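You operate a simulated robot arm through the tools that you are given. There is no shell and no other tool.

Carry out the task below with a simulated robot arm. There is one attempt and no reset: what you move stays moved.

Task
Plug the rub tester in and run 10 rubs, then switch off.
Fine: rub switch off before the teal plug goes into the cream socket (230 volts); one whole run under the 1 kilo weight, cover shut.
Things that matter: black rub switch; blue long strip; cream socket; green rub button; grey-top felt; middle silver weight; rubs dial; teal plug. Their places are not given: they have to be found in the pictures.

Only the result counts: the job must be done as asked and must still hold three seconds after the hand-in. Knocking over, shifting, dropping, spilling or breaking anything else fails it. Lids that push on must go on centred and level and be pressed home; caps that screw on are set level and turned clockwise until they are tight.

Robot
A 6-joint arm with a three-finger gripper, fixed in place. Base frame: the origin is at the foot of the arm, x ahead of it, y to its left, z up. Units: mm, degrees, N and s.
Its first joint turns from -166.0 to 166.0 degrees. Payload 4.89 kg.
The TCP is the grasp point between the finger pads, 30 mm short of the fingertips. In the tool frame z runs along the fingers and y along their closing line. The gripper opens to 164 mm. The gripper's body begins 125 mm behind the TCP.
Orientation is that of the tool frame in the base frame, as [roll, pitch, yaw] about the fixed x, y, z axes, in that order (R = Rz(yaw) Ry(pitch) Rx(roll)). With the fingers straight down and closing along the base's y, the tool's x points along the base's -x, its y along +y and its z along -z.

Tools
- The arm moves only by the tool play_rows. Its argument "series" is a list of rows, each an object (a shift or turn left out is 0, a gripper value left out holds the last) with "travel": the shift along the tool's x, y, z in mm, a list of three; "delta_rot": the turn, a rotation vector about the tool's x, y, z in degrees, a list of three; "fingers": the finger opening in mm, from 0 to 164. In form: [{"travel": [x, y, z], "delta_rot": [ax, ay, az], "fingers": fingers}, ...]. A call has 1 to 20 rows; each row shifts and turns the commanded pose from where the row before left it, along the tool's axes as they then stand. Rows are played at 5 a second. More than 50 mm and 8.6 degrees between two rows, or a gripper value outside its range, and nothing of the call is played. A pose out of reach is approached as far as the arm can. The call stops where the force on the tool passes 40 N (or 10 N more than at its start, if that is more) or the arm is blocked; 0.2 s more then pass. Each finger travels about 108 mm/s and halts on what it meets, pressing with about 34 N; the grip force reading is that of the motor and also rises with nothing between the fingers. The clock runs only during rows and for 0.2 s after the last one: add rows that do not move to give the fingers time. The reply holds the time, the measured pose of the TCP, the force on the tool along the base axes, the opening and the grip force, in the units named above and with some noise, with the torque about the TCP (base axes, N m) and any sound that the robot's microphone picked up.
- Cameras (640 x 400 px; columns grow to the right, rows downward): "scene" is fixed at [29.9, -647.9, 1497.2]; the picture's right is [0.81, -0.59, 0.00], its down [-0.14, -0.19, -0.97] and it looks along [0.58, 0.78, -0.23] (base axes); focal length 330 px, centre (320, 200). "wrist" rides on the gripper at [76, -2, -152] in the tool frame; the picture's right is [0.02, 1.00, 0.00], its down [-0.88, 0.02, -0.47] and it looks along [-0.47, 0.01, 0.88] (tool axes); focal length 247 px, centre (320, 200).
- snapshot(camera): a new picture of that camera. It takes no simulated time.
- lift_body(by): slides the trunk up (or, below 0, down) by that many mm; the arm rides with it, the base frame stays. It gives what a move gives, with no picture.
- measure_at(camera, pixels): for up to 12 pixels [column, row] of the newest picture of that camera ("zoom" is the newest enlarged one), the place [x, y, z] in the base frame of the surface seen there, good to about 3 mm, but the place of the scene camera against the robot may be out by one fixed shift of up to 25 mm in any direction. It takes no simulated time.
- inspect(camera, box): a new picture of the part [left, top, right, bottom] of that camera's present view, enlarged. It takes no simulated time.
- sign_off(): hands the job in; it is judged then, once.

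Unless the task says otherwise, let go and move clear before handing in.

The tools are called after "Call:" as name(argument=value, ...) on one line, values as JSON. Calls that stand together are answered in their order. play_rows: Moves the arm, as the interface text tells. Its arguments: {"type":"object","properties":{"series":{"type":"array","items":{"type":"object","properties":{"travel":{"type":"array","items":{"type":"number"}},"delta_rot":{"type":"array","items":{"type":"number"}},"fingers":{"type":"number"}}}}},"required":["series"]} The other tools are called the same way: lift_body (by) slides the trunk up or down; snapshot (camera) takes a picture; measure_at (camera, pixels) gives the place of the surface under pixels of a picture; inspect (camera, box) takes an enlarged picture of a part of a camera's view; sign_off () hands the job in.

At the start:

```text
t: 0.0
tool_pos: [447.9, 257.1, 1608.9]
ee_rot: [-179.9, -0.1, -180.0]
force: [0.9, 0.3, 0.2]
moment: [0.04, 0.01, -0.02]
finger_gap: 163.9
grip_force: 0.2
trunk travel left (down, up): [-200.0, 190.0]
```

scene: 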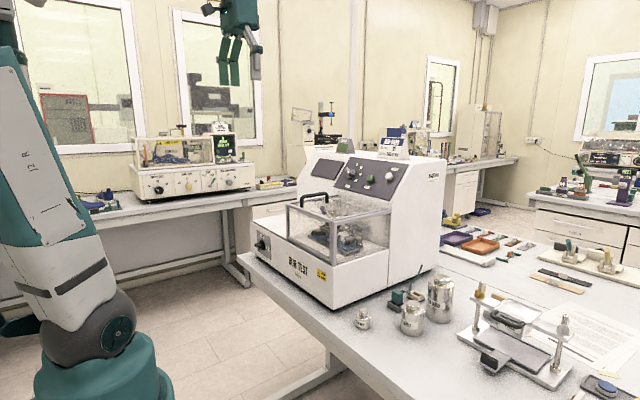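
wrist: 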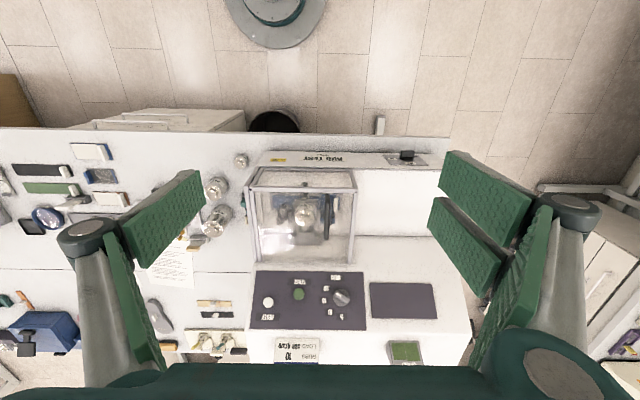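

The scene shows a rub tester with a clear cover around (340,220), three silver weights near (363,318), (412,318), (440,298), and a clamp fixture at (510,345). I'll enlarge several regions to find the switch, socket, plug and dial.

Call:
inspect(camera="scene", box=[240, 140, 460, 320])

Call:
inspect(camera="scene", box=[420, 190, 640, 400])

Call:
inspect(camera="wrist", box=[200, 120, 480, 370])

Call:
inspect(camera="wrist", box=[0, 130, 240, 370])

```text
2.22 times, centred on (350, 230) of scene
```

zoom: 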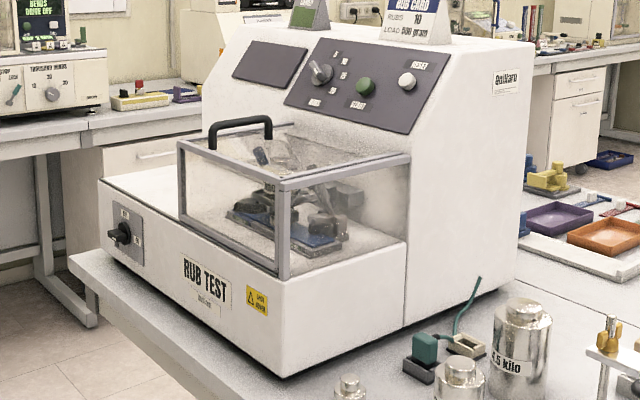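

```text
1.90 times, centred on (530, 295) of scene
```

zoom: 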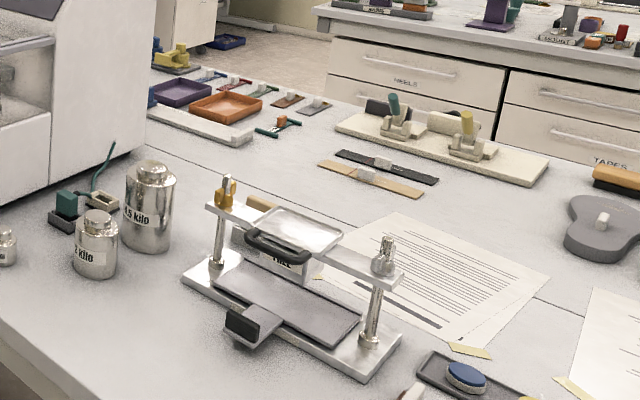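

```text
1.60 times, centred on (340, 245) of wrist
```

zoom: 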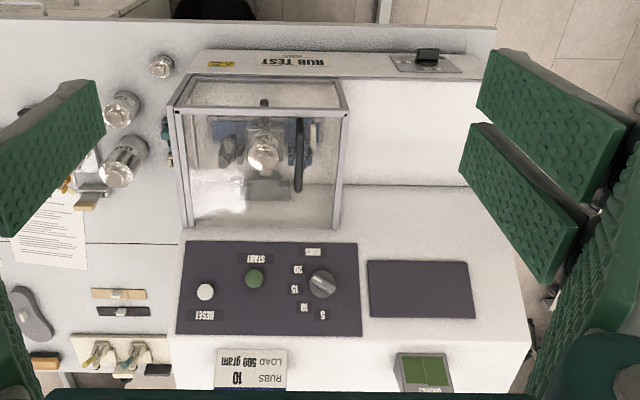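

```text
1.67 times, centred on (120, 250) of wrist
```

zoom: 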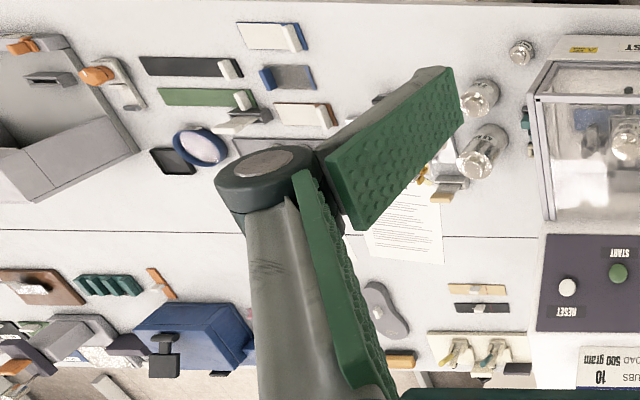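

The tester card at zoom shows "RUBS 10 / LOAD 500 gram", and the weights have labels I need to read. I'll enlarge the details and measure some points.

Call:
inspect(camera="scene", box=[345, 260, 475, 345])

Call:
inspect(camera="scene", box=[295, 185, 395, 260])

Call:
inspect(camera="scene", box=[300, 120, 450, 200])

Call:
inspect(camera="scene", box=[240, 220, 340, 300])

Call:
inspect(camera="scene", box=[520, 260, 640, 400])

Call:
inspect(camera="scene", box=[430, 190, 560, 280])

Call:
inspect(camera="wrist", box=[250, 165, 360, 265])

Call:
measure_at(camera="wrist", pixels=[[241, 160], [217, 187], [214, 225], [305, 213], [407, 155], [299, 295], [342, 296], [268, 302], [330, 215], [70, 190], [100, 176], [440, 200]])

```text
4.71 times, centred on (410, 302) of scene
```

zoom: 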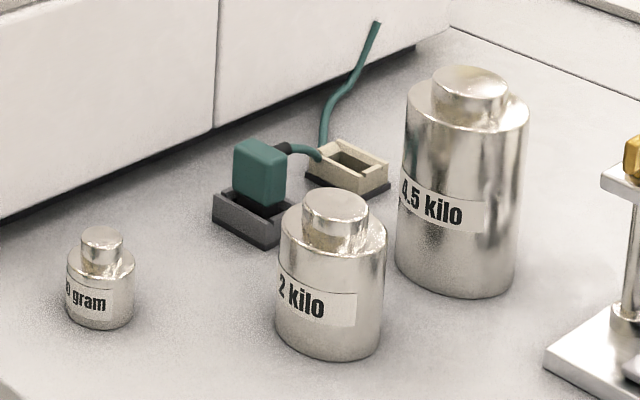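

```text
5.33 times, centred on (345, 222) of scene
```

zoom: 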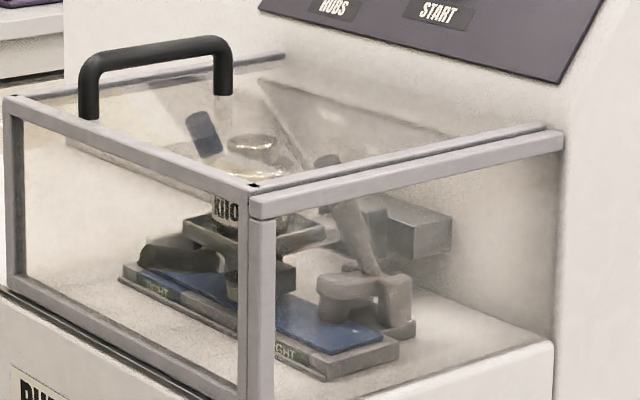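

```text
4.27 times, centred on (375, 160) of scene
```

zoom: 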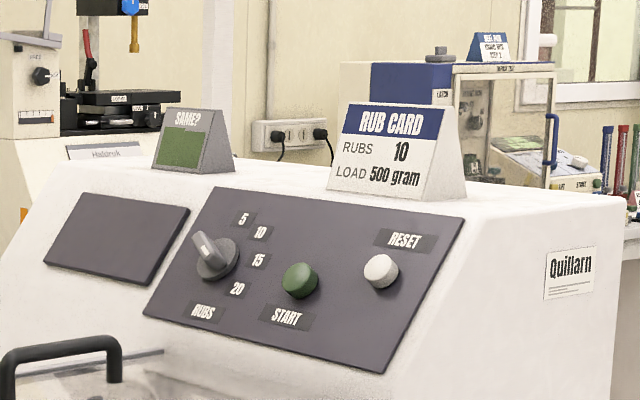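

```text
5.00 times, centred on (290, 260) of scene
```

zoom: 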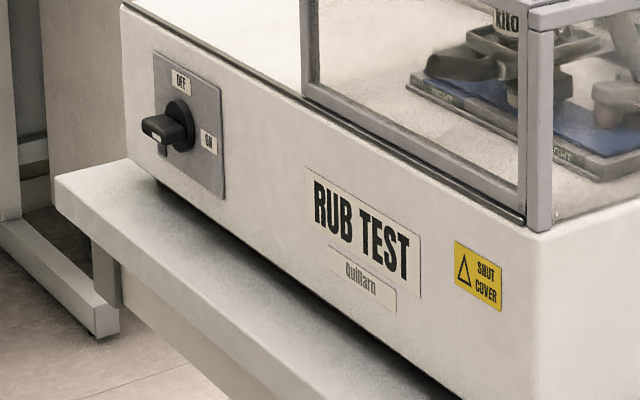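

```text
2.86 times, centred on (580, 330) of scene
```

zoom: 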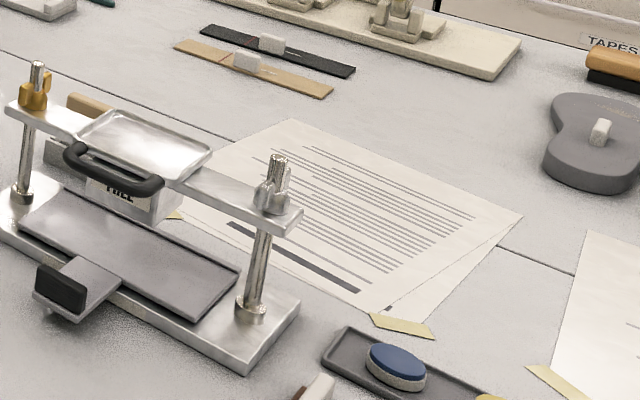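

```text
4.44 times, centred on (495, 235) of scene
```

zoom: 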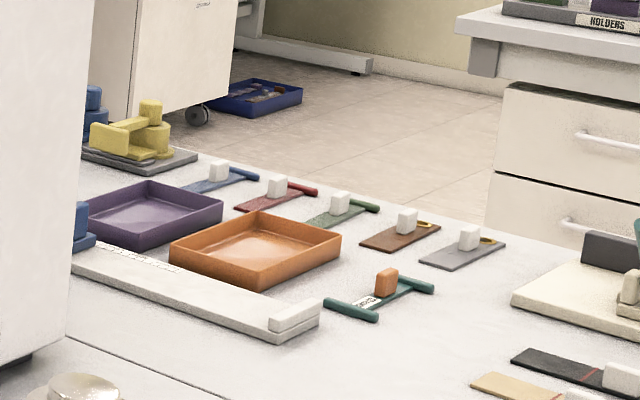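

```text
4.00 times, centred on (305, 215) of wrist
```

zoom: 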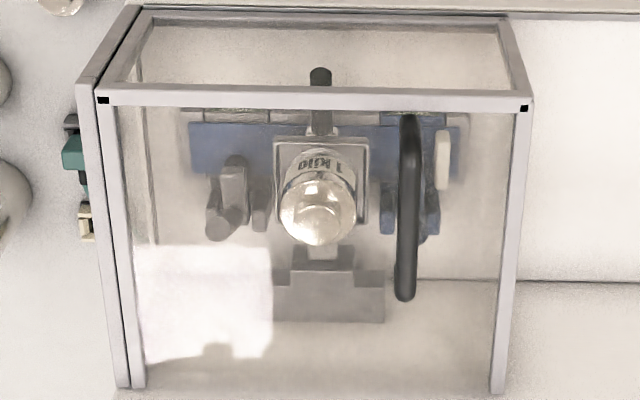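

```text
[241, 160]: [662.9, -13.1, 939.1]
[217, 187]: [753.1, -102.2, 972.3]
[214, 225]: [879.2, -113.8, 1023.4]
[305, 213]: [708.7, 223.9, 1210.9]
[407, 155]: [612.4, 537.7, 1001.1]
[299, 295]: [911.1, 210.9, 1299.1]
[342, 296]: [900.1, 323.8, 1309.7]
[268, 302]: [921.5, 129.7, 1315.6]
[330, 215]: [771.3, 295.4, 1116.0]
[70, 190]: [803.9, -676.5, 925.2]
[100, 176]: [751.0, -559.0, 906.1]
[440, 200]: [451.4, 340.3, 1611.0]
```

The 1 kilo weight is already on the rub head under the cover with a blue strip on the bed, while the teal plug sits in a dark grey socket beside the cream one. I'll bring the wrist camera nearer over the tester for a closer look.

Call:
play_rows(series=[{"travel": [-20, -8, 40]}, {"travel": [-20, -8, 40]}, {"travel": [-20, -8, 40]}, {"travel": [-20, -8, 40]}])

Call:
snapshot(camera="wrist")

Call:
inspect(camera="wrist", box=[230, 120, 400, 230])

Call:
inspect(camera="wrist", box=[160, 100, 280, 200])

Call:
inspect(camera="wrist", box=[230, 230, 430, 350])

```text
t: 1.0
tool_pos: [525.5, 226.4, 1449.6]
ee_rot: [-180.0, 0.0, 180.0]
force: [-0.7, -1.0, -0.3]
moment: [-0.01, -0.14, 0.0]
finger_gap: 163.9
grip_force: 0.1
trunk travel left (down, up): [-200.0, 190.0]
```

```text
taken
```

wrist: 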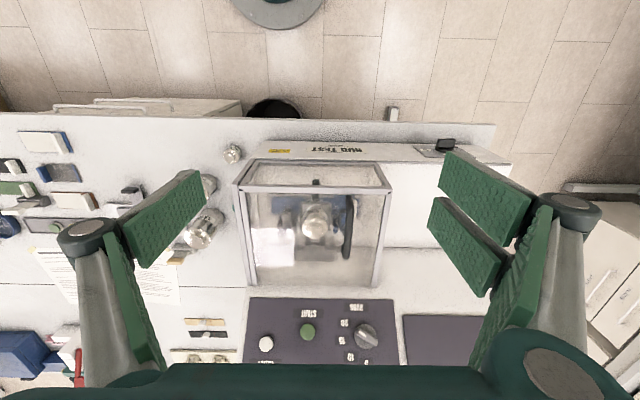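

```text
3.64 times, centred on (315, 175) of wrist
```

zoom: 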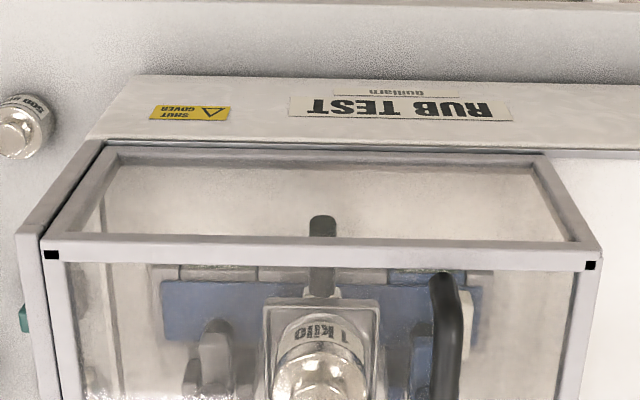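

```text
4.00 times, centred on (220, 150) of wrist
```

zoom: 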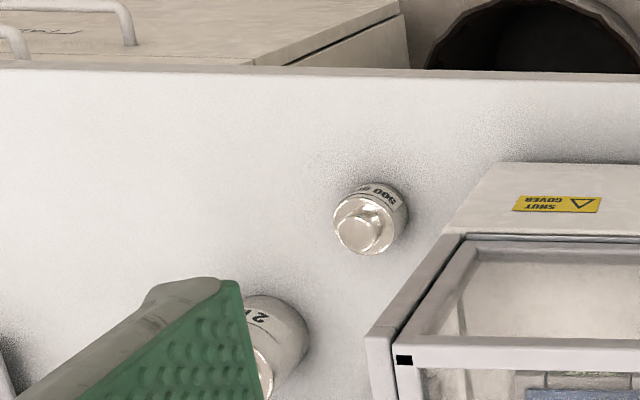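

```text
3.20 times, centred on (330, 290) of wrist
```

zoom: 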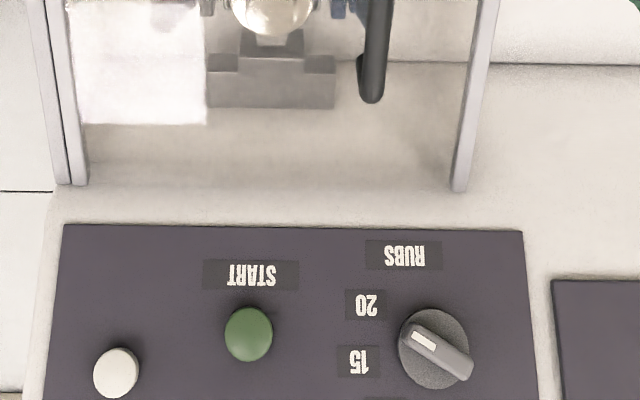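

The dial's white mark seems to point towards 20, and the cover holds the 1 kilo weight and blue strip. I'll back off, yaw the tool 180° so the camera gives upright pictures and can look forwards.

Call:
play_rows(series=[{"travel": [45, 0, 0]}, {"travel": [45, 0, 0]}, {"travel": [45, 0, 0]}, {"travel": [45, 0, 0]}, {"delta_rot": [0, 0, 8.5]}, {"delta_rot": [0, 0, 8.5]}, {"delta_rot": [0, 0, 8.5]}, {"delta_rot": [0, 0, 8.5]}, {"delta_rot": [0, 0, 8.5]}, {"delta_rot": [0, 0, 8.5]}, {"delta_rot": [0, 0, 8.5]}, {"delta_rot": [0, 0, 8.5]}])

Call:
snapshot(camera="scene")

```text
t: 3.6
tool_pos: [348.4, 225.1, 1447.9]
ee_rot: [-179.9, 0.0, 111.9]
force: [0.2, -0.4, 0.8]
moment: [-0.02, 0.03, 0.0]
finger_gap: 164.4
grip_force: 0.1
trunk travel left (down, up): [-200.0, 190.0]
```

```text
taken
```

scene: 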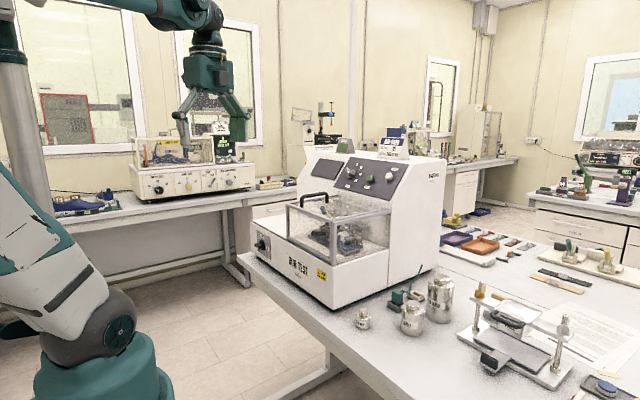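

Yaw is now 112° with the arm clear of everything, so I'll continue to yaw 0 and then pitch the tool up towards the tester front.

Call:
play_rows(series=[{"delta_rot": [0, 0, 8.5]}, {"delta_rot": [0, 0, 8.5]}, {"delta_rot": [0, 0, 8.5]}, {"delta_rot": [0, 0, 8.5]}, {"delta_rot": [0, 0, 8.5]}, {"delta_rot": [0, 0, 8.5]}, {"delta_rot": [0, 0, 8.5]}, {"delta_rot": [0, 0, 8.5]}, {"delta_rot": [0, 0, 8.5]}, {"delta_rot": [0, 0, 8.5]}, {"delta_rot": [0, 0, 8.5]}, {"delta_rot": [0, 0, 8.5]}, {"delta_rot": [0, 0, 8.5]}, {"delta_rot": [0, 0, 1.4]}, {"delta_rot": [0, 8.5, 0]}, {"delta_rot": [0, 8.5, 0]}, {"delta_rot": [0, 8.5, 0]}])

Call:
snapshot(camera="wrist")

Call:
snapshot(camera="scene")

```text
t: 7.2
tool_pos: [404.4, -45.0, 1448.0]
ee_rot: [180.0, -25.6, 0.2]
force: [2.2, 0.2, -0.3]
moment: [0.05, 0.17, 0.07]
finger_gap: 163.6
grip_force: 0.2
out of reach, approached as far as the arm can: row 9, 10, 11, 12, 13, 14
trunk travel left (down, up): [-200.0, 190.0]
```

```text
taken
```

wrist: 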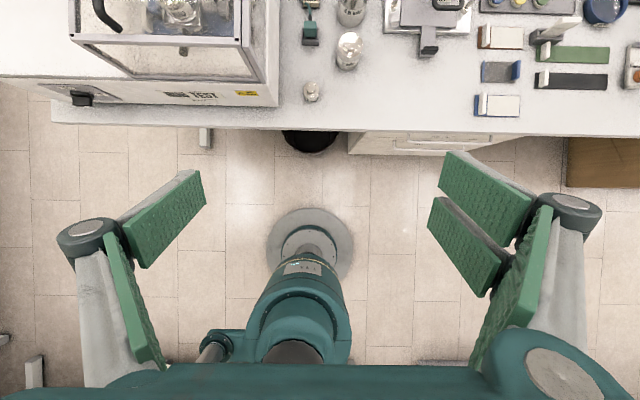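

```text
taken
```

scene: 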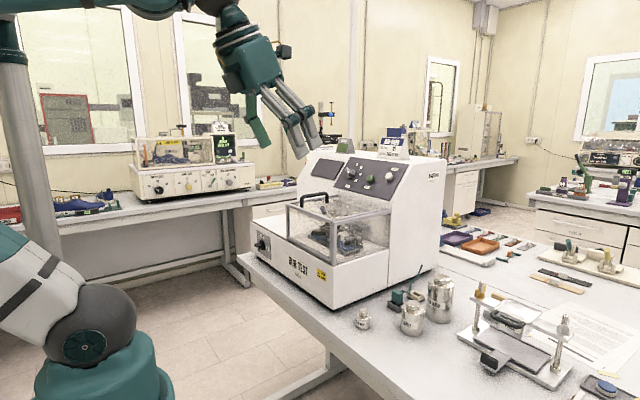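

The arm ended at (404, -45) rather than (348, 225) due to reach limits, and the camera now gives an upright view. I'll play a tiny forward/up move to see how the commanded pose carries on, moving out from the base.

Call:
play_rows(series=[{"travel": [0, 0, 1]}])

```text
t: 7.6
tool_pos: [402.2, -44.9, 1448.2]
ee_rot: [180.0, -25.7, 0.1]
force: [-0.3, -1.0, 0.0]
moment: [-0.04, -0.11, 0.0]
finger_gap: 164.2
grip_force: 0.1
trunk travel left (down, up): [-200.0, 190.0]
```

The pose carries on from where the arm actually stands. The sockets show at (311,20), so I'll tilt up about 25° and enlarge that area.

Call:
play_rows(series=[{"delta_rot": [0, 8.5, 0]}, {"delta_rot": [0, 8.5, 0]}, {"delta_rot": [0, 8.5, 0]}])

Call:
snapshot(camera="wrist")

Call:
inspect(camera="wrist", box=[260, 30, 400, 150])

Call:
inspect(camera="wrist", box=[60, 0, 290, 170])

Call:
inspect(camera="wrist", box=[370, 0, 640, 170])

```text
t: 8.4
tool_pos: [417.5, -49.7, 1451.8]
ee_rot: [-179.9, -51.0, -0.1]
force: [-1.6, 0.3, 0.6]
moment: [0.02, -0.07, 0.06]
finger_gap: 164.2
grip_force: 0.0
out of reach, approached as far as the arm can: row 3
trunk travel left (down, up): [-200.0, 190.0]
```

```text
taken
```

wrist: 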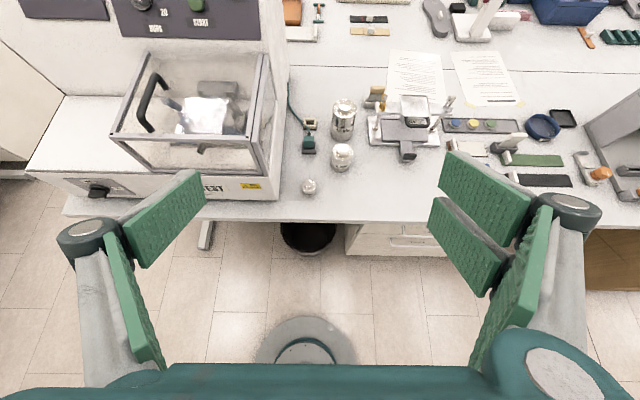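

```text
3.33 times, centred on (330, 90) of wrist
```

zoom: 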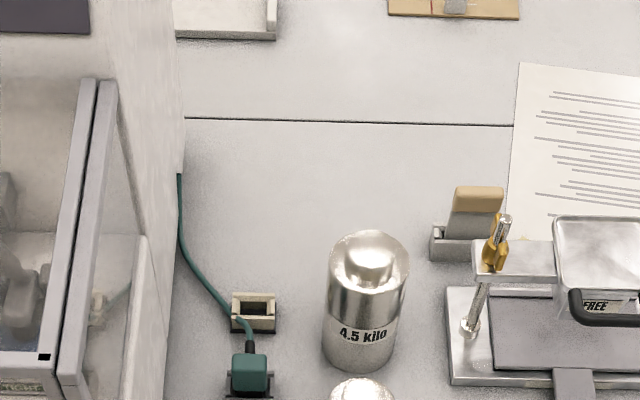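

```text
2.35 times, centred on (175, 85) of wrist
```

zoom: 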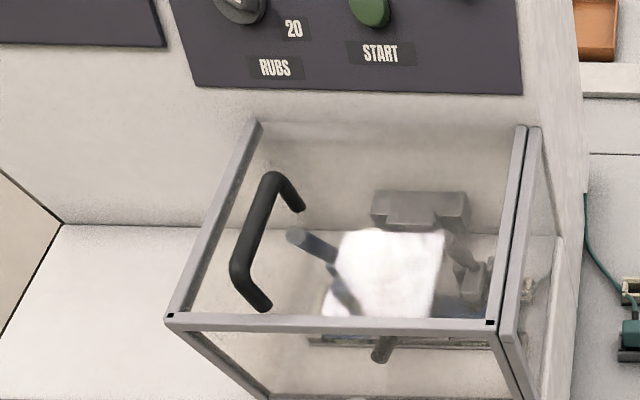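

```text
2.35 times, centred on (505, 85) of wrist
```

zoom: 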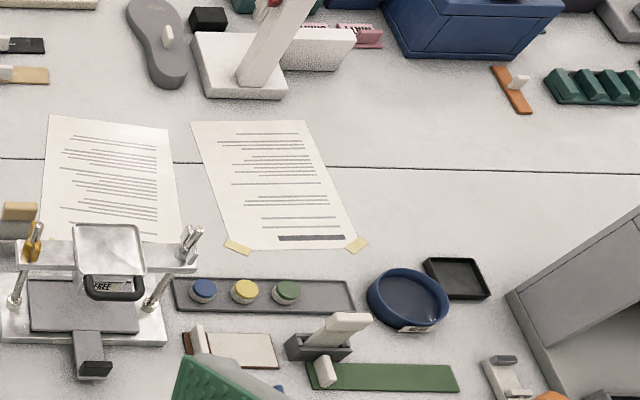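

The sockets are clearly visible: cream at (310,124), teal plug over dark socket at (309,141), cord running along the machine side. I'll measure them, the machine wall and weights.

Call:
snapshot(camera="wrist")

Call:
inspect(camera="wrist", box=[285, 105, 345, 165])

Call:
measure_at(camera="wrist", pixels=[[309, 141], [310, 121], [310, 125], [305, 152], [343, 118], [343, 150], [310, 182], [283, 150], [270, 80], [262, 60], [290, 90], [330, 140]])

```text
taken
```

wrist: 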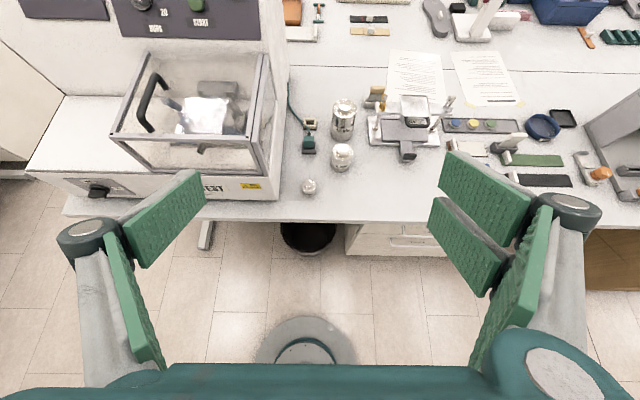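

```text
6.67 times, centred on (315, 135) of wrist
```

zoom: 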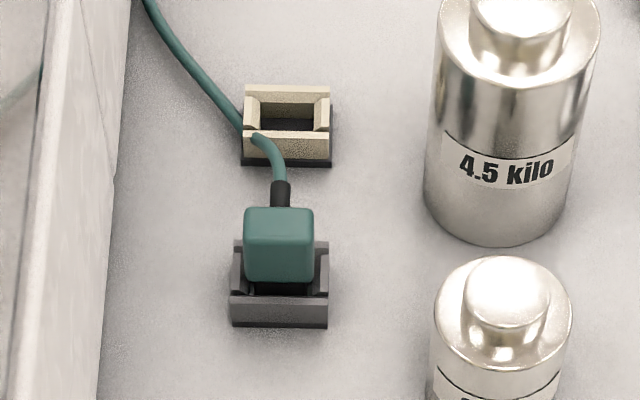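

```text
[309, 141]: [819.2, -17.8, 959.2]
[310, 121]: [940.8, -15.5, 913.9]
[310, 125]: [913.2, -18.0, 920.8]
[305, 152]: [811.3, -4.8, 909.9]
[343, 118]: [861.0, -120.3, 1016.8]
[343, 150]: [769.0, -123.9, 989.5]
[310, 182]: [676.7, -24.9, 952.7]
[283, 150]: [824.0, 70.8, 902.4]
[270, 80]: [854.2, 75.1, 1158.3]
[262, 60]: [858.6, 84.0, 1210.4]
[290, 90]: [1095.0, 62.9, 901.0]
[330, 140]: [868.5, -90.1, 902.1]
```

Table height is about z=902, plug body near (822,-17,960), cream socket near (925,-17,920), machine wall near y=72. The wrist hit its turn limit this way, so I'll unwind the other way round to get an upright forward view with more range.

Call:
play_rows(series=[{"delta_rot": [0, -8.5, 0]}, {"delta_rot": [0, -8.5, 0]}, {"delta_rot": [0, -8.5, 0]}, {"delta_rot": [0, -8.5, 0]}, {"delta_rot": [0, -8.5, 0]}, {"delta_rot": [0, -8.5, 0]}, {"delta_rot": [0, 0, -8.5]}, {"delta_rot": [0, 0, -8.5]}, {"delta_rot": [0, 0, -8.5]}, {"delta_rot": [0, 0, -8.5]}, {"delta_rot": [0, 0, -8.5]}, {"delta_rot": [0, 0, -8.5]}, {"delta_rot": [0, 0, -8.5]}, {"delta_rot": [0, 0, -8.5]}, {"delta_rot": [0, 0, -8.5]}, {"delta_rot": [0, 0, -8.5]}, {"delta_rot": [0, 0, -8.5]}, {"delta_rot": [0, 0, -8.5]}, {"delta_rot": [0, 0, -8.5]}, {"delta_rot": [0, 0, -8.5]}])

Call:
play_rows(series=[{"delta_rot": [0, 0, -8.5]}, {"delta_rot": [0, 0, -8.5]}, {"delta_rot": [0, 0, -8.5]}, {"delta_rot": [0, 0, -8.5]}, {"delta_rot": [0, 0, -8.5]}, {"delta_rot": [0, 0, -8.5]}, {"delta_rot": [0, 0, -8.5]}, {"delta_rot": [0, 0, -1.5]}, {"travel": [-10, 45, 0]}, {"travel": [-10, 45, 0]}, {"travel": [-10, 45, 0]}, {"travel": [-10, 45, 0]}, {"travel": [-10, 45, 0]}, {"travel": [-10, 45, 0]}])

```text
t: 12.6
tool_pos: [418.8, -48.7, 1451.8]
ee_rot: [-180.0, 0.0, 119.2]
force: [-0.5, -1.0, -0.3]
moment: [0.0, -0.01, 0.0]
finger_gap: 164.2
grip_force: 0.1
trunk travel left (down, up): [-200.0, 190.0]
```

```text
t: 15.6
tool_pos: [478.8, 220.6, 1451.7]
ee_rot: [179.9, 0.1, -179.9]
force: [-1.6, -1.2, 1.1]
moment: [0.17, -0.14, -0.01]
finger_gap: 164.1
grip_force: 0.0
trunk travel left (down, up): [-200.0, 190.0]
```

Back at the starting orientation at (479,221,1452). Now I'll continue the yaw the other way and see whether it reaches the upright view.

Call:
play_rows(series=[{"delta_rot": [0, 0, -8.5]}, {"delta_rot": [0, 0, -8.5]}, {"delta_rot": [0, 0, -8.5]}, {"delta_rot": [0, 0, -8.5]}, {"delta_rot": [0, 0, -8.5]}, {"delta_rot": [0, 0, -8.5]}, {"delta_rot": [0, 0, -8.5]}, {"delta_rot": [0, 0, -8.5]}, {"delta_rot": [0, 0, -8.5]}, {"delta_rot": [0, 0, -8.5]}, {"delta_rot": [0, 0, -8.5]}, {"delta_rot": [0, 0, -8.5]}, {"delta_rot": [0, 0, -8.5]}, {"delta_rot": [0, 0, -8.5]}, {"delta_rot": [0, 0, -8.5]}, {"delta_rot": [0, 0, -8.5]}, {"delta_rot": [0, 0, -8.5]}, {"delta_rot": [0, 0, -8.5]}, {"delta_rot": [0, 0, -8.5]}, {"delta_rot": [0, 0, -8.5]}])

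```text
t: 19.8
tool_pos: [477.8, 220.3, 1452.1]
ee_rot: [-180.0, 0.0, -9.7]
force: [-0.9, -0.2, -0.6]
moment: [0.04, -0.03, 0.01]
finger_gap: 163.9
grip_force: 0.1
trunk travel left (down, up): [-200.0, 190.0]
```

That direction reaches yaw -10 with no limit. I'll finish to yaw 0 and pitch up to look into the tester front.

Call:
play_rows(series=[{"delta_rot": [0, 0, -8.5]}, {"delta_rot": [0, 0, -1.2]}, {"delta_rot": [0, 8.5, 0]}, {"delta_rot": [0, 8.5, 0]}, {"delta_rot": [0, 8.5, 0]}, {"delta_rot": [0, 8.5, 0]}, {"delta_rot": [0, 8.5, 0]}, {"delta_rot": [0, 8.5, 0]}, {"delta_rot": [0, 8.5, 0]}, {"travel": [-25, 0, -30]}, {"travel": [-25, 0, -30]}, {"travel": [-25, 0, -30]}, {"travel": [-25, 0, -30]}])

Call:
snapshot(camera="wrist")

Call:
snapshot(camera="scene")

```text
t: 22.6
tool_pos: [322.9, 221.7, 1426.5]
ee_rot: [-180.0, -59.5, -0.2]
force: [0.1, 1.2, 0.6]
moment: [-0.01, -0.08, -0.08]
finger_gap: 164.0
grip_force: 0.1
trunk travel left (down, up): [-200.0, 190.0]
```

```text
taken
```

wrist: 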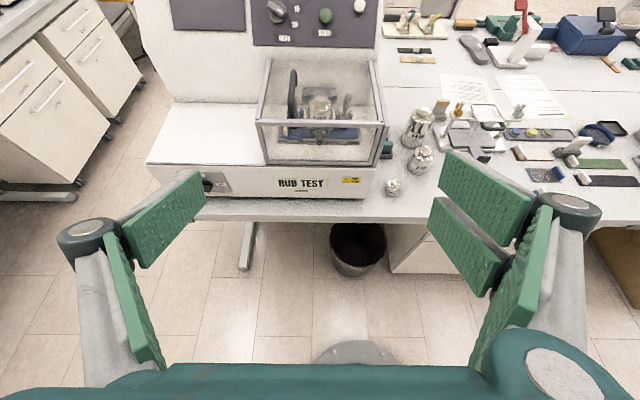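

```text
taken
```

scene: 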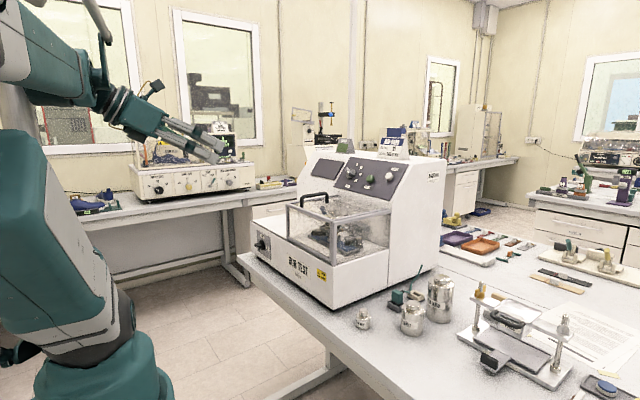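

The interior is visible at (325,115) from the front without glare. I'll tilt further and move closer/lower to see the clamps, felt head and switch.

Call:
play_rows(series=[{"delta_rot": [0, 8.5, 0]}, {"delta_rot": [0, 8.5, 0]}, {"delta_rot": [0, 8.5, 0]}, {"travel": [-40, 0, 28]}, {"travel": [-40, 0, 28]}, {"travel": [-40, 0, 28]}, {"travel": [-40, 0, 28]}])

Call:
snapshot(camera="wrist")

Call:
inspect(camera="wrist", box=[230, 100, 430, 225])

Call:
inspect(camera="wrist", box=[230, 0, 390, 100])

```text
t: 23.6
tool_pos: [336.6, 220.0, 1397.0]
ee_rot: [180.0, -85.0, 0.1]
force: [-0.7, 0.5, 0.7]
moment: [-0.01, -0.09, -0.04]
finger_gap: 163.8
grip_force: 0.0
trunk travel left (down, up): [-200.0, 190.0]
stopped in row 4: the force on the tool passed its limit at 56 N (the readings are from after the stop); the commanded pose is now the measured one
```

```text
taken
```

wrist: 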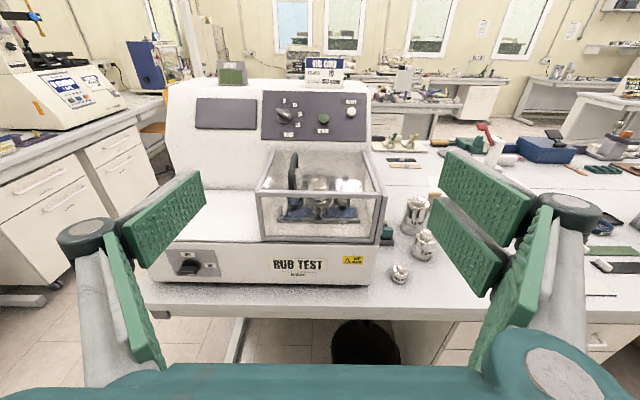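

```text
3.20 times, centred on (330, 162) of wrist
```

zoom: 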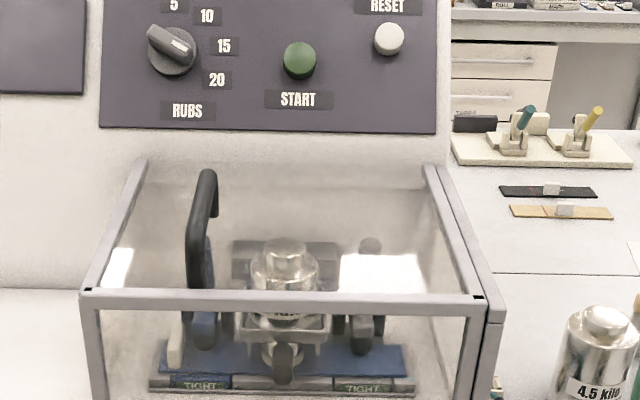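

```text
4.00 times, centred on (310, 50) of wrist
```

zoom: 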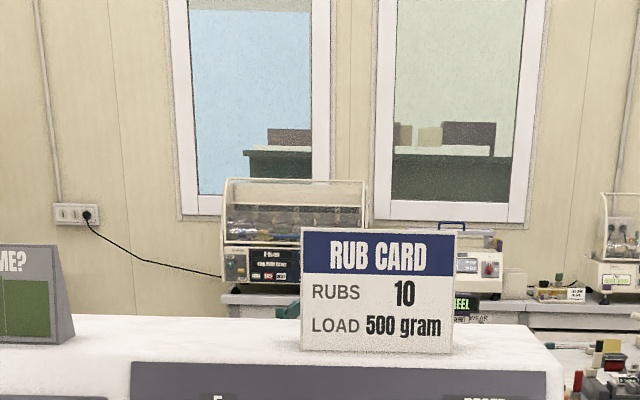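

The dial's mark points at 20 and the bed shows "TIGHT" labels at both ends; the brief 56 N stop was probably the arm folding close to itself, and the force is back to zero. I'll move forwards away from the base, then down for a close look.

Call:
play_rows(series=[{"travel": [0, -10, 35]}, {"travel": [0, -10, 35]}, {"travel": [0, -10, 35]}, {"travel": [-30, 0, 0]}, {"travel": [-30, 0, 0]}, {"travel": [-30, 0, 0]}])

Call:
snapshot(camera="scene")

Call:
snapshot(camera="wrist")

```text
t: 25.0
tool_pos: [433.5, 249.4, 1299.1]
ee_rot: [-179.5, -85.1, -0.4]
force: [-1.1, -0.8, 0.2]
moment: [0.02, -0.03, 0.16]
finger_gap: 163.9
grip_force: 0.0
trunk travel left (down, up): [-200.0, 190.0]
```

```text
taken
```

scene: 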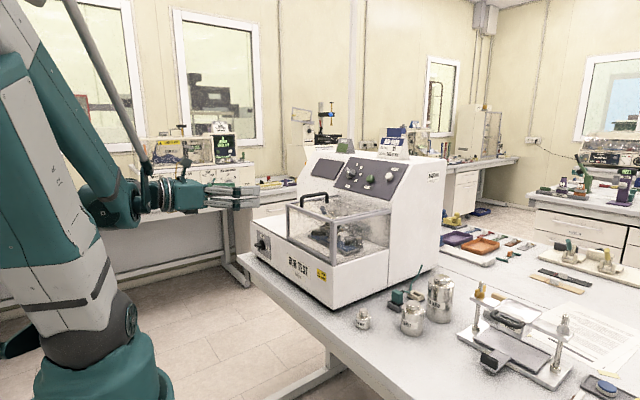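

```text
taken
```

wrist: 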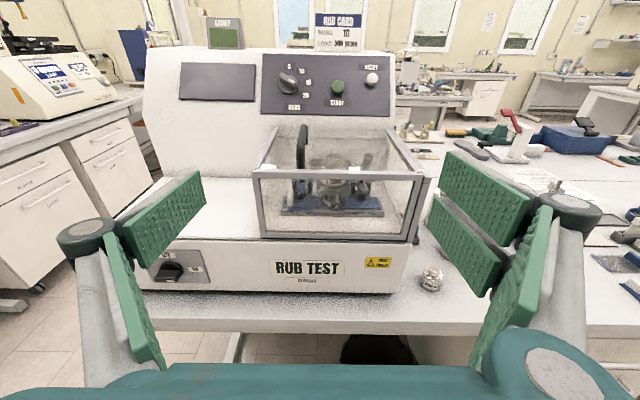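

Call:
inspect(camera="wrist", box=[270, 130, 400, 230])

Call:
inspect(camera="wrist", box=[130, 220, 250, 300])

Call:
inspect(camera="wrist", box=[255, 50, 395, 120])

Call:
measure_at(camera="wrist", pixels=[[290, 84], [337, 87], [372, 79], [280, 108], [345, 108], [175, 272], [150, 262], [205, 272], [302, 145], [262, 175], [410, 175], [300, 60]])

```text
4.00 times, centred on (335, 180) of wrist
```

zoom: 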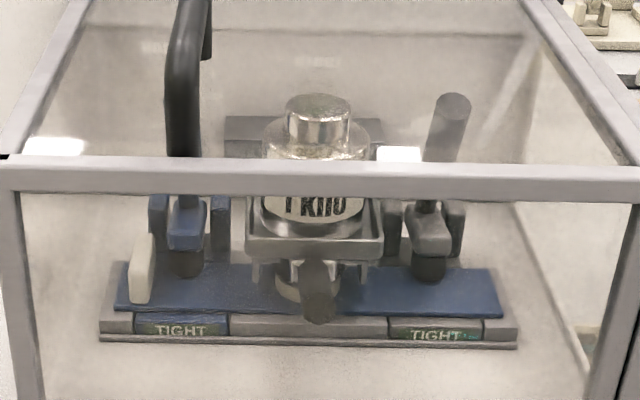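

```text
5.00 times, centred on (190, 260) of wrist
```

zoom: 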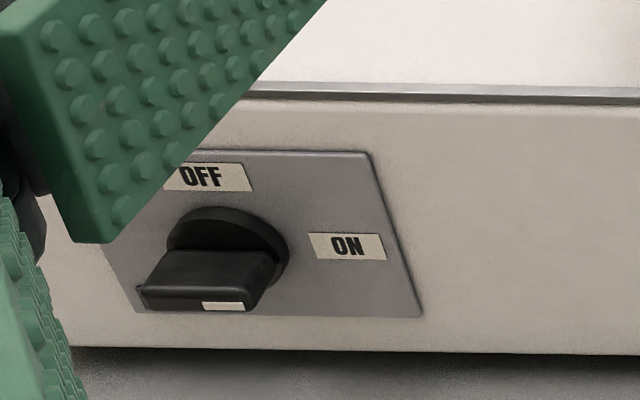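

```text
4.57 times, centred on (325, 85) of wrist
```

zoom: 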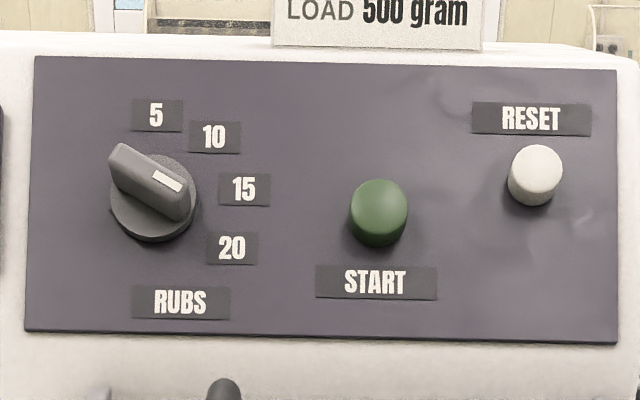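

```text
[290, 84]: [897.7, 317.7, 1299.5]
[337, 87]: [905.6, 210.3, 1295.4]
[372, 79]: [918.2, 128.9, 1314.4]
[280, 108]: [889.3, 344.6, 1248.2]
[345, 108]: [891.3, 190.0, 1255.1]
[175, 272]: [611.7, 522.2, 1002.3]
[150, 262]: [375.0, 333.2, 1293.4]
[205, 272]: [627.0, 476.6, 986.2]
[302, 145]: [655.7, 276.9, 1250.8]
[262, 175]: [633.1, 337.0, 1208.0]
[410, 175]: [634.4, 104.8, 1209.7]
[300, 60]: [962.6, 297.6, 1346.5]
```

Both clamp labels read TIGHT, the 1 kilo weight and felt head are loaded, and the switch at (175,272) looks to have its white mark towards ON. I'll move the camera over to the switch for a close, unobstructed look.

Call:
play_rows(series=[{"travel": [-20, -45, 0]}, {"travel": [-20, -45, 0]}, {"travel": [-20, -45, 0]}, {"travel": [-20, -45, 0]}, {"travel": [-20, -45, 0]}, {"travel": [-25, -45, 0]}, {"travel": [-40, 0, 0]}])

Call:
snapshot(camera="wrist")

Call:
inspect(camera="wrist", box=[260, 140, 420, 240])

```text
refused: row 6 steps farther than a row can; nothing moved
```

```text
taken
```

wrist: 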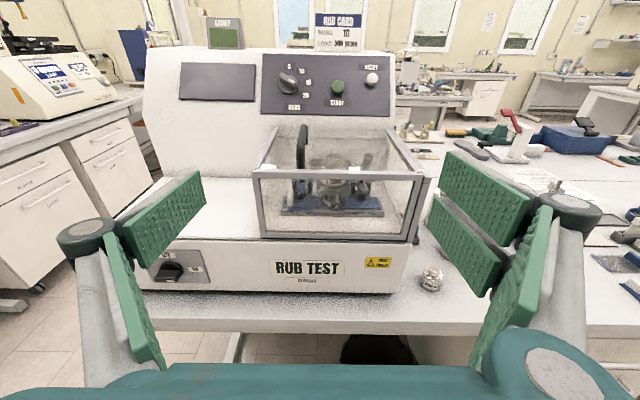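

```text
4.00 times, centred on (340, 190) of wrist
```

zoom: 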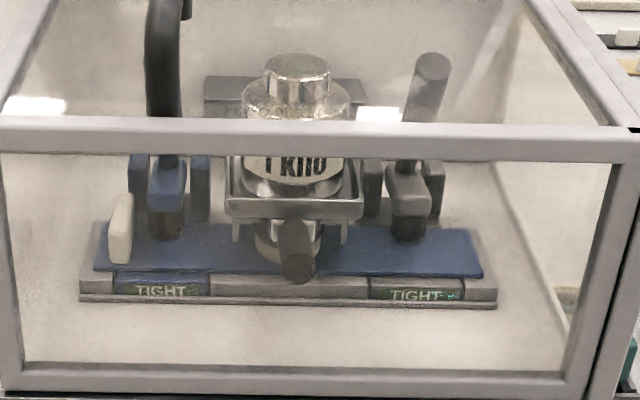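

Row 6 was over the 50 mm limit, so I'll split the move into smaller steps.

Call:
play_rows(series=[{"travel": [-20, -42, 0]}, {"travel": [-20, -42, 0]}, {"travel": [-20, -42, 0]}, {"travel": [-20, -42, 0]}, {"travel": [-20, -42, 0]}, {"travel": [-20, -42, 0]}, {"travel": [-40, -20, 0]}, {"travel": [-30, 0, 0]}])

Call:
snapshot(camera="wrist")

Call:
inspect(camera="wrist", box=[260, 140, 420, 240])

Call:
snapshot(camera="scene")

```text
t: 26.5
tool_pos: [408.7, 392.6, 1199.8]
ee_rot: [178.9, -85.1, 0.3]
force: [0.0, 3.6, -0.5]
moment: [-0.08, -0.16, -0.55]
finger_gap: 163.8
grip_force: 0.0
trunk travel left (down, up): [-200.0, 190.0]
stopped in row 7: the arm was blocked; the commanded pose is now the measured one
```

```text
taken
```

wrist: 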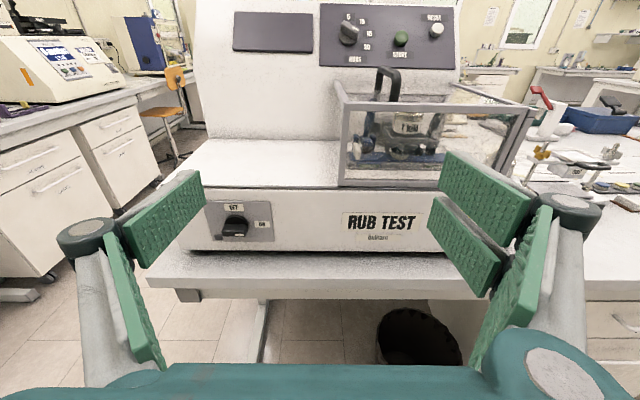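

```text
4.00 times, centred on (340, 190) of wrist
```

zoom: 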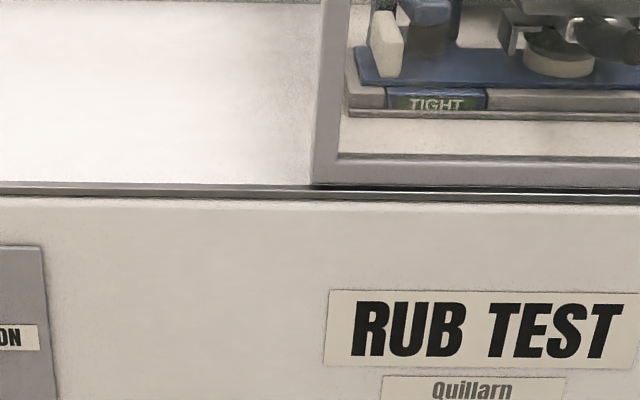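

```text
taken
```

scene: 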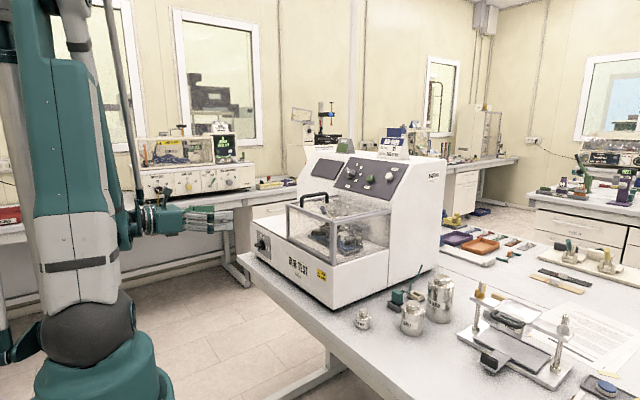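

The arm was blocked at (409,393,1200), likely the wrist close to its own upper arm. I'll move forward first, then across and down towards the switch.

Call:
play_rows(series=[{"travel": [0, 0, 35]}, {"travel": [0, 0, 35]}, {"travel": [0, -40, 0]}, {"travel": [0, -40, 0]}, {"travel": [-5, -40, 0]}, {"travel": [-35, -10, 0]}, {"travel": [-35, 0, 0]}])

Call:
snapshot(camera="wrist")

Call:
inspect(camera="wrist", box=[260, 140, 420, 240])

Call:
snapshot(camera="scene")

```text
t: 28.1
tool_pos: [473.6, 521.3, 1119.8]
ee_rot: [-179.5, -85.0, -1.2]
force: [-0.2, -0.1, 0.6]
moment: [0.02, 0.08, 0.23]
finger_gap: 164.2
grip_force: 0.1
trunk travel left (down, up): [-200.0, 190.0]
```

```text
taken
```

wrist: 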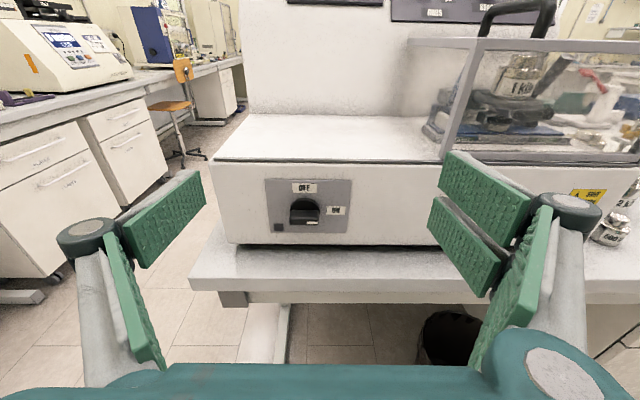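

```text
4.00 times, centred on (340, 190) of wrist
```

zoom: 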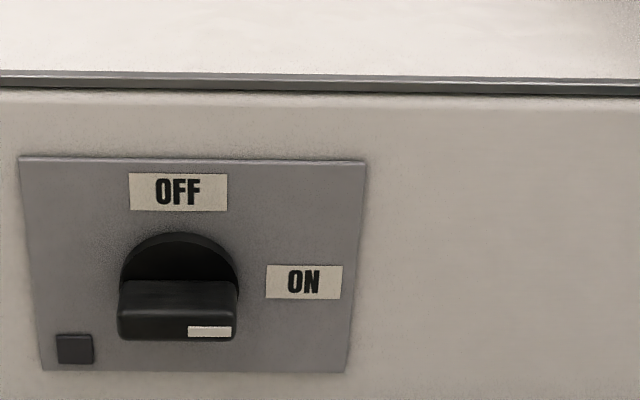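

```text
taken
```

scene: 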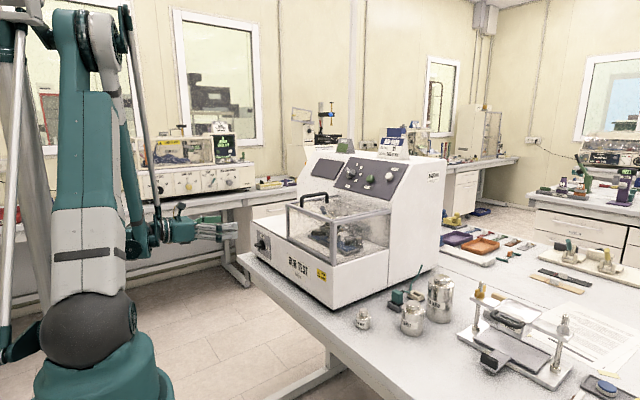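

The switch handle lies horizontally with its white mark at the ON side, so it must be turned to OFF first. I'll measure the handle geometry in the enlarged view.

Call:
inspect(camera="wrist", box=[260, 160, 360, 240])

Call:
measure_at(camera="wrist", pixels=[[304, 221], [292, 221], [317, 221], [304, 215], [304, 211], [304, 203], [334, 195], [275, 190], [345, 225], [304, 224], [230, 200], [260, 262]])

```text
5.00 times, centred on (310, 200) of wrist
```

zoom: 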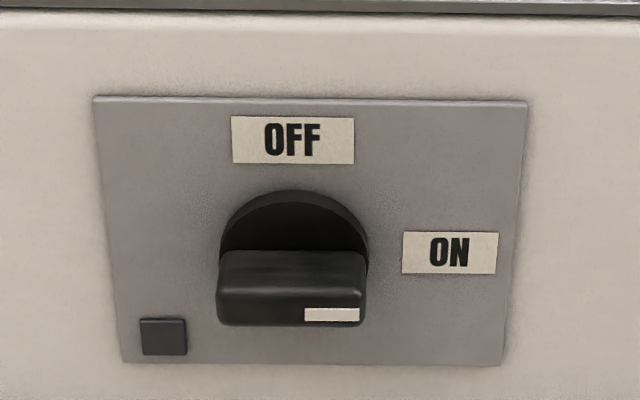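

```text
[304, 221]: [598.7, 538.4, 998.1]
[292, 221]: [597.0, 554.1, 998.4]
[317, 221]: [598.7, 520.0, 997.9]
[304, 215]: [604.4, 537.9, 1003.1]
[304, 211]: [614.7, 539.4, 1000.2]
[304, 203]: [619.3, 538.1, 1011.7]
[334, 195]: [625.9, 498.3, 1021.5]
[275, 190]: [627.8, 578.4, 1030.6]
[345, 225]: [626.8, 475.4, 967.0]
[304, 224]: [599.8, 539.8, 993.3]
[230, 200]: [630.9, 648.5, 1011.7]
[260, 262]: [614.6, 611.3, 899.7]
```

The switch handle is centred near (598–618, 538, 998), about 38 mm wide along y and 12 mm thick in z. I'll level the tool to point straight ahead and roll it +90° so the fingers close vertically around the handle.

Call:
play_rows(series=[{"delta_rot": [0.7, 5, 0], "fingers": 60}, {"delta_rot": [0, 0, 8.2]}, {"delta_rot": [0, 0, 8.2]}, {"delta_rot": [0, 0, 8.2]}, {"delta_rot": [0, 0, 8.2]}, {"delta_rot": [0, 0, 8.2]}, {"delta_rot": [0, 0, 8.2]}, {"delta_rot": [0, 0, 8.2]}, {"delta_rot": [0, 0, 8.2]}, {"delta_rot": [0, 0, 8.2]}, {"delta_rot": [0, 0, 8.1]}, {"delta_rot": [0, 0, 8.1]}])

Call:
snapshot(camera="wrist")

Call:
snapshot(camera="scene")

```text
t: 30.7
tool_pos: [473.7, 523.6, 1118.7]
ee_rot: [-90.1, 0.2, -90.1]
force: [-0.2, 0.5, -0.7]
moment: [-0.01, -0.01, 0.02]
finger_gap: 59.8
grip_force: 0.0
trunk travel left (down, up): [-200.0, 190.0]
```

```text
taken
```

wrist: 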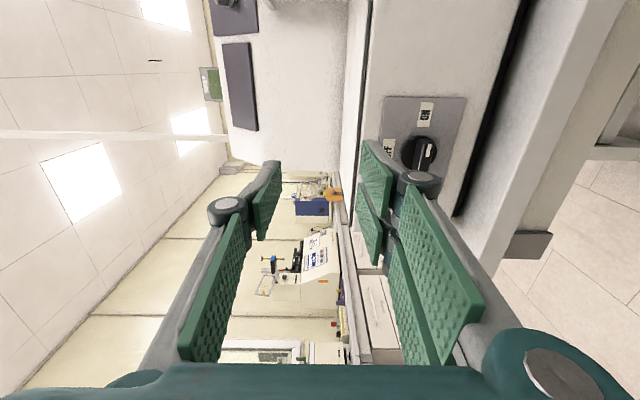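

```text
taken
```

scene: 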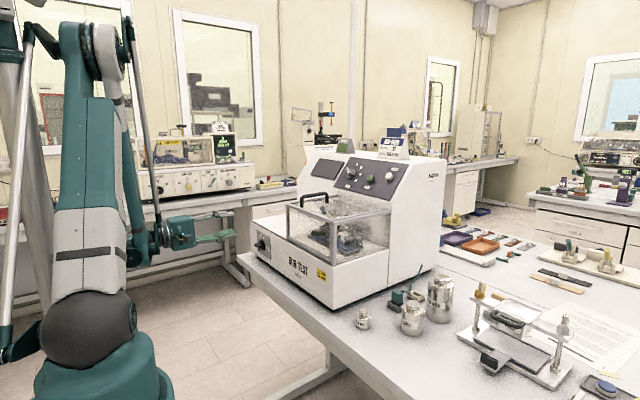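

The tool now points straight ahead with fingers closing vertically. I'll go down to the handle's height and forwards to a stand-off, then check.

Call:
play_rows(series=[{"travel": [-4.8, 40.3, 0]}, {"travel": [-4.8, 40.3, 0]}, {"travel": [-4.8, 40.1, 0]}, {"travel": [0, 0, 35]}, {"travel": [0, 0, 35]}])

Call:
snapshot(camera="wrist")

Call:
inspect(camera="wrist", box=[240, 130, 400, 230])

```text
t: 31.9
tool_pos: [557.5, 590.4, 1068.9]
ee_rot: [-89.9, 0.0, -90.1]
force: [-1.4, 0.3, 1.2]
moment: [0.01, 0.03, -0.1]
finger_gap: 60.1
grip_force: 0.0
out of reach, approached as far as the arm can: row 1, 2, 3
trunk travel left (down, up): [-200.0, 190.0]
```

```text
taken
```

wrist: 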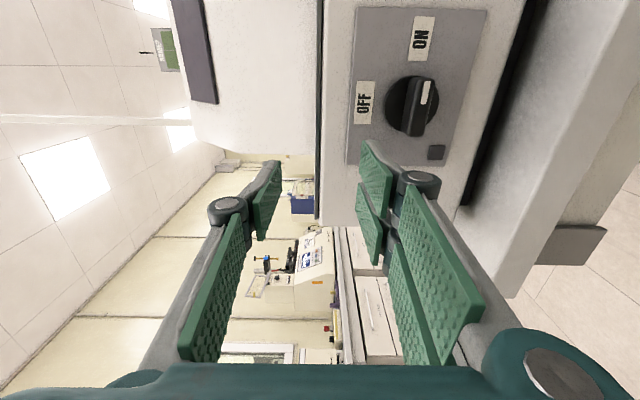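

```text
4.00 times, centred on (320, 180) of wrist
```

zoom: 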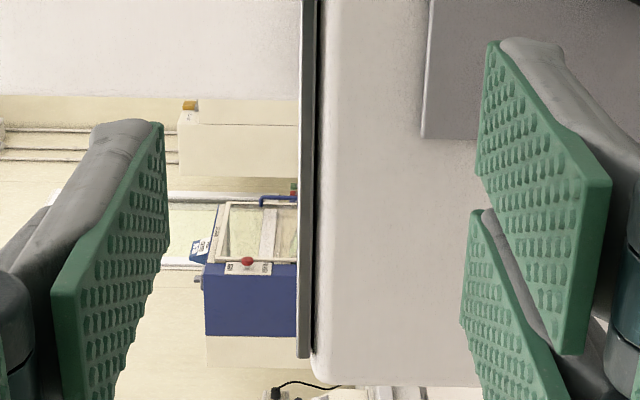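

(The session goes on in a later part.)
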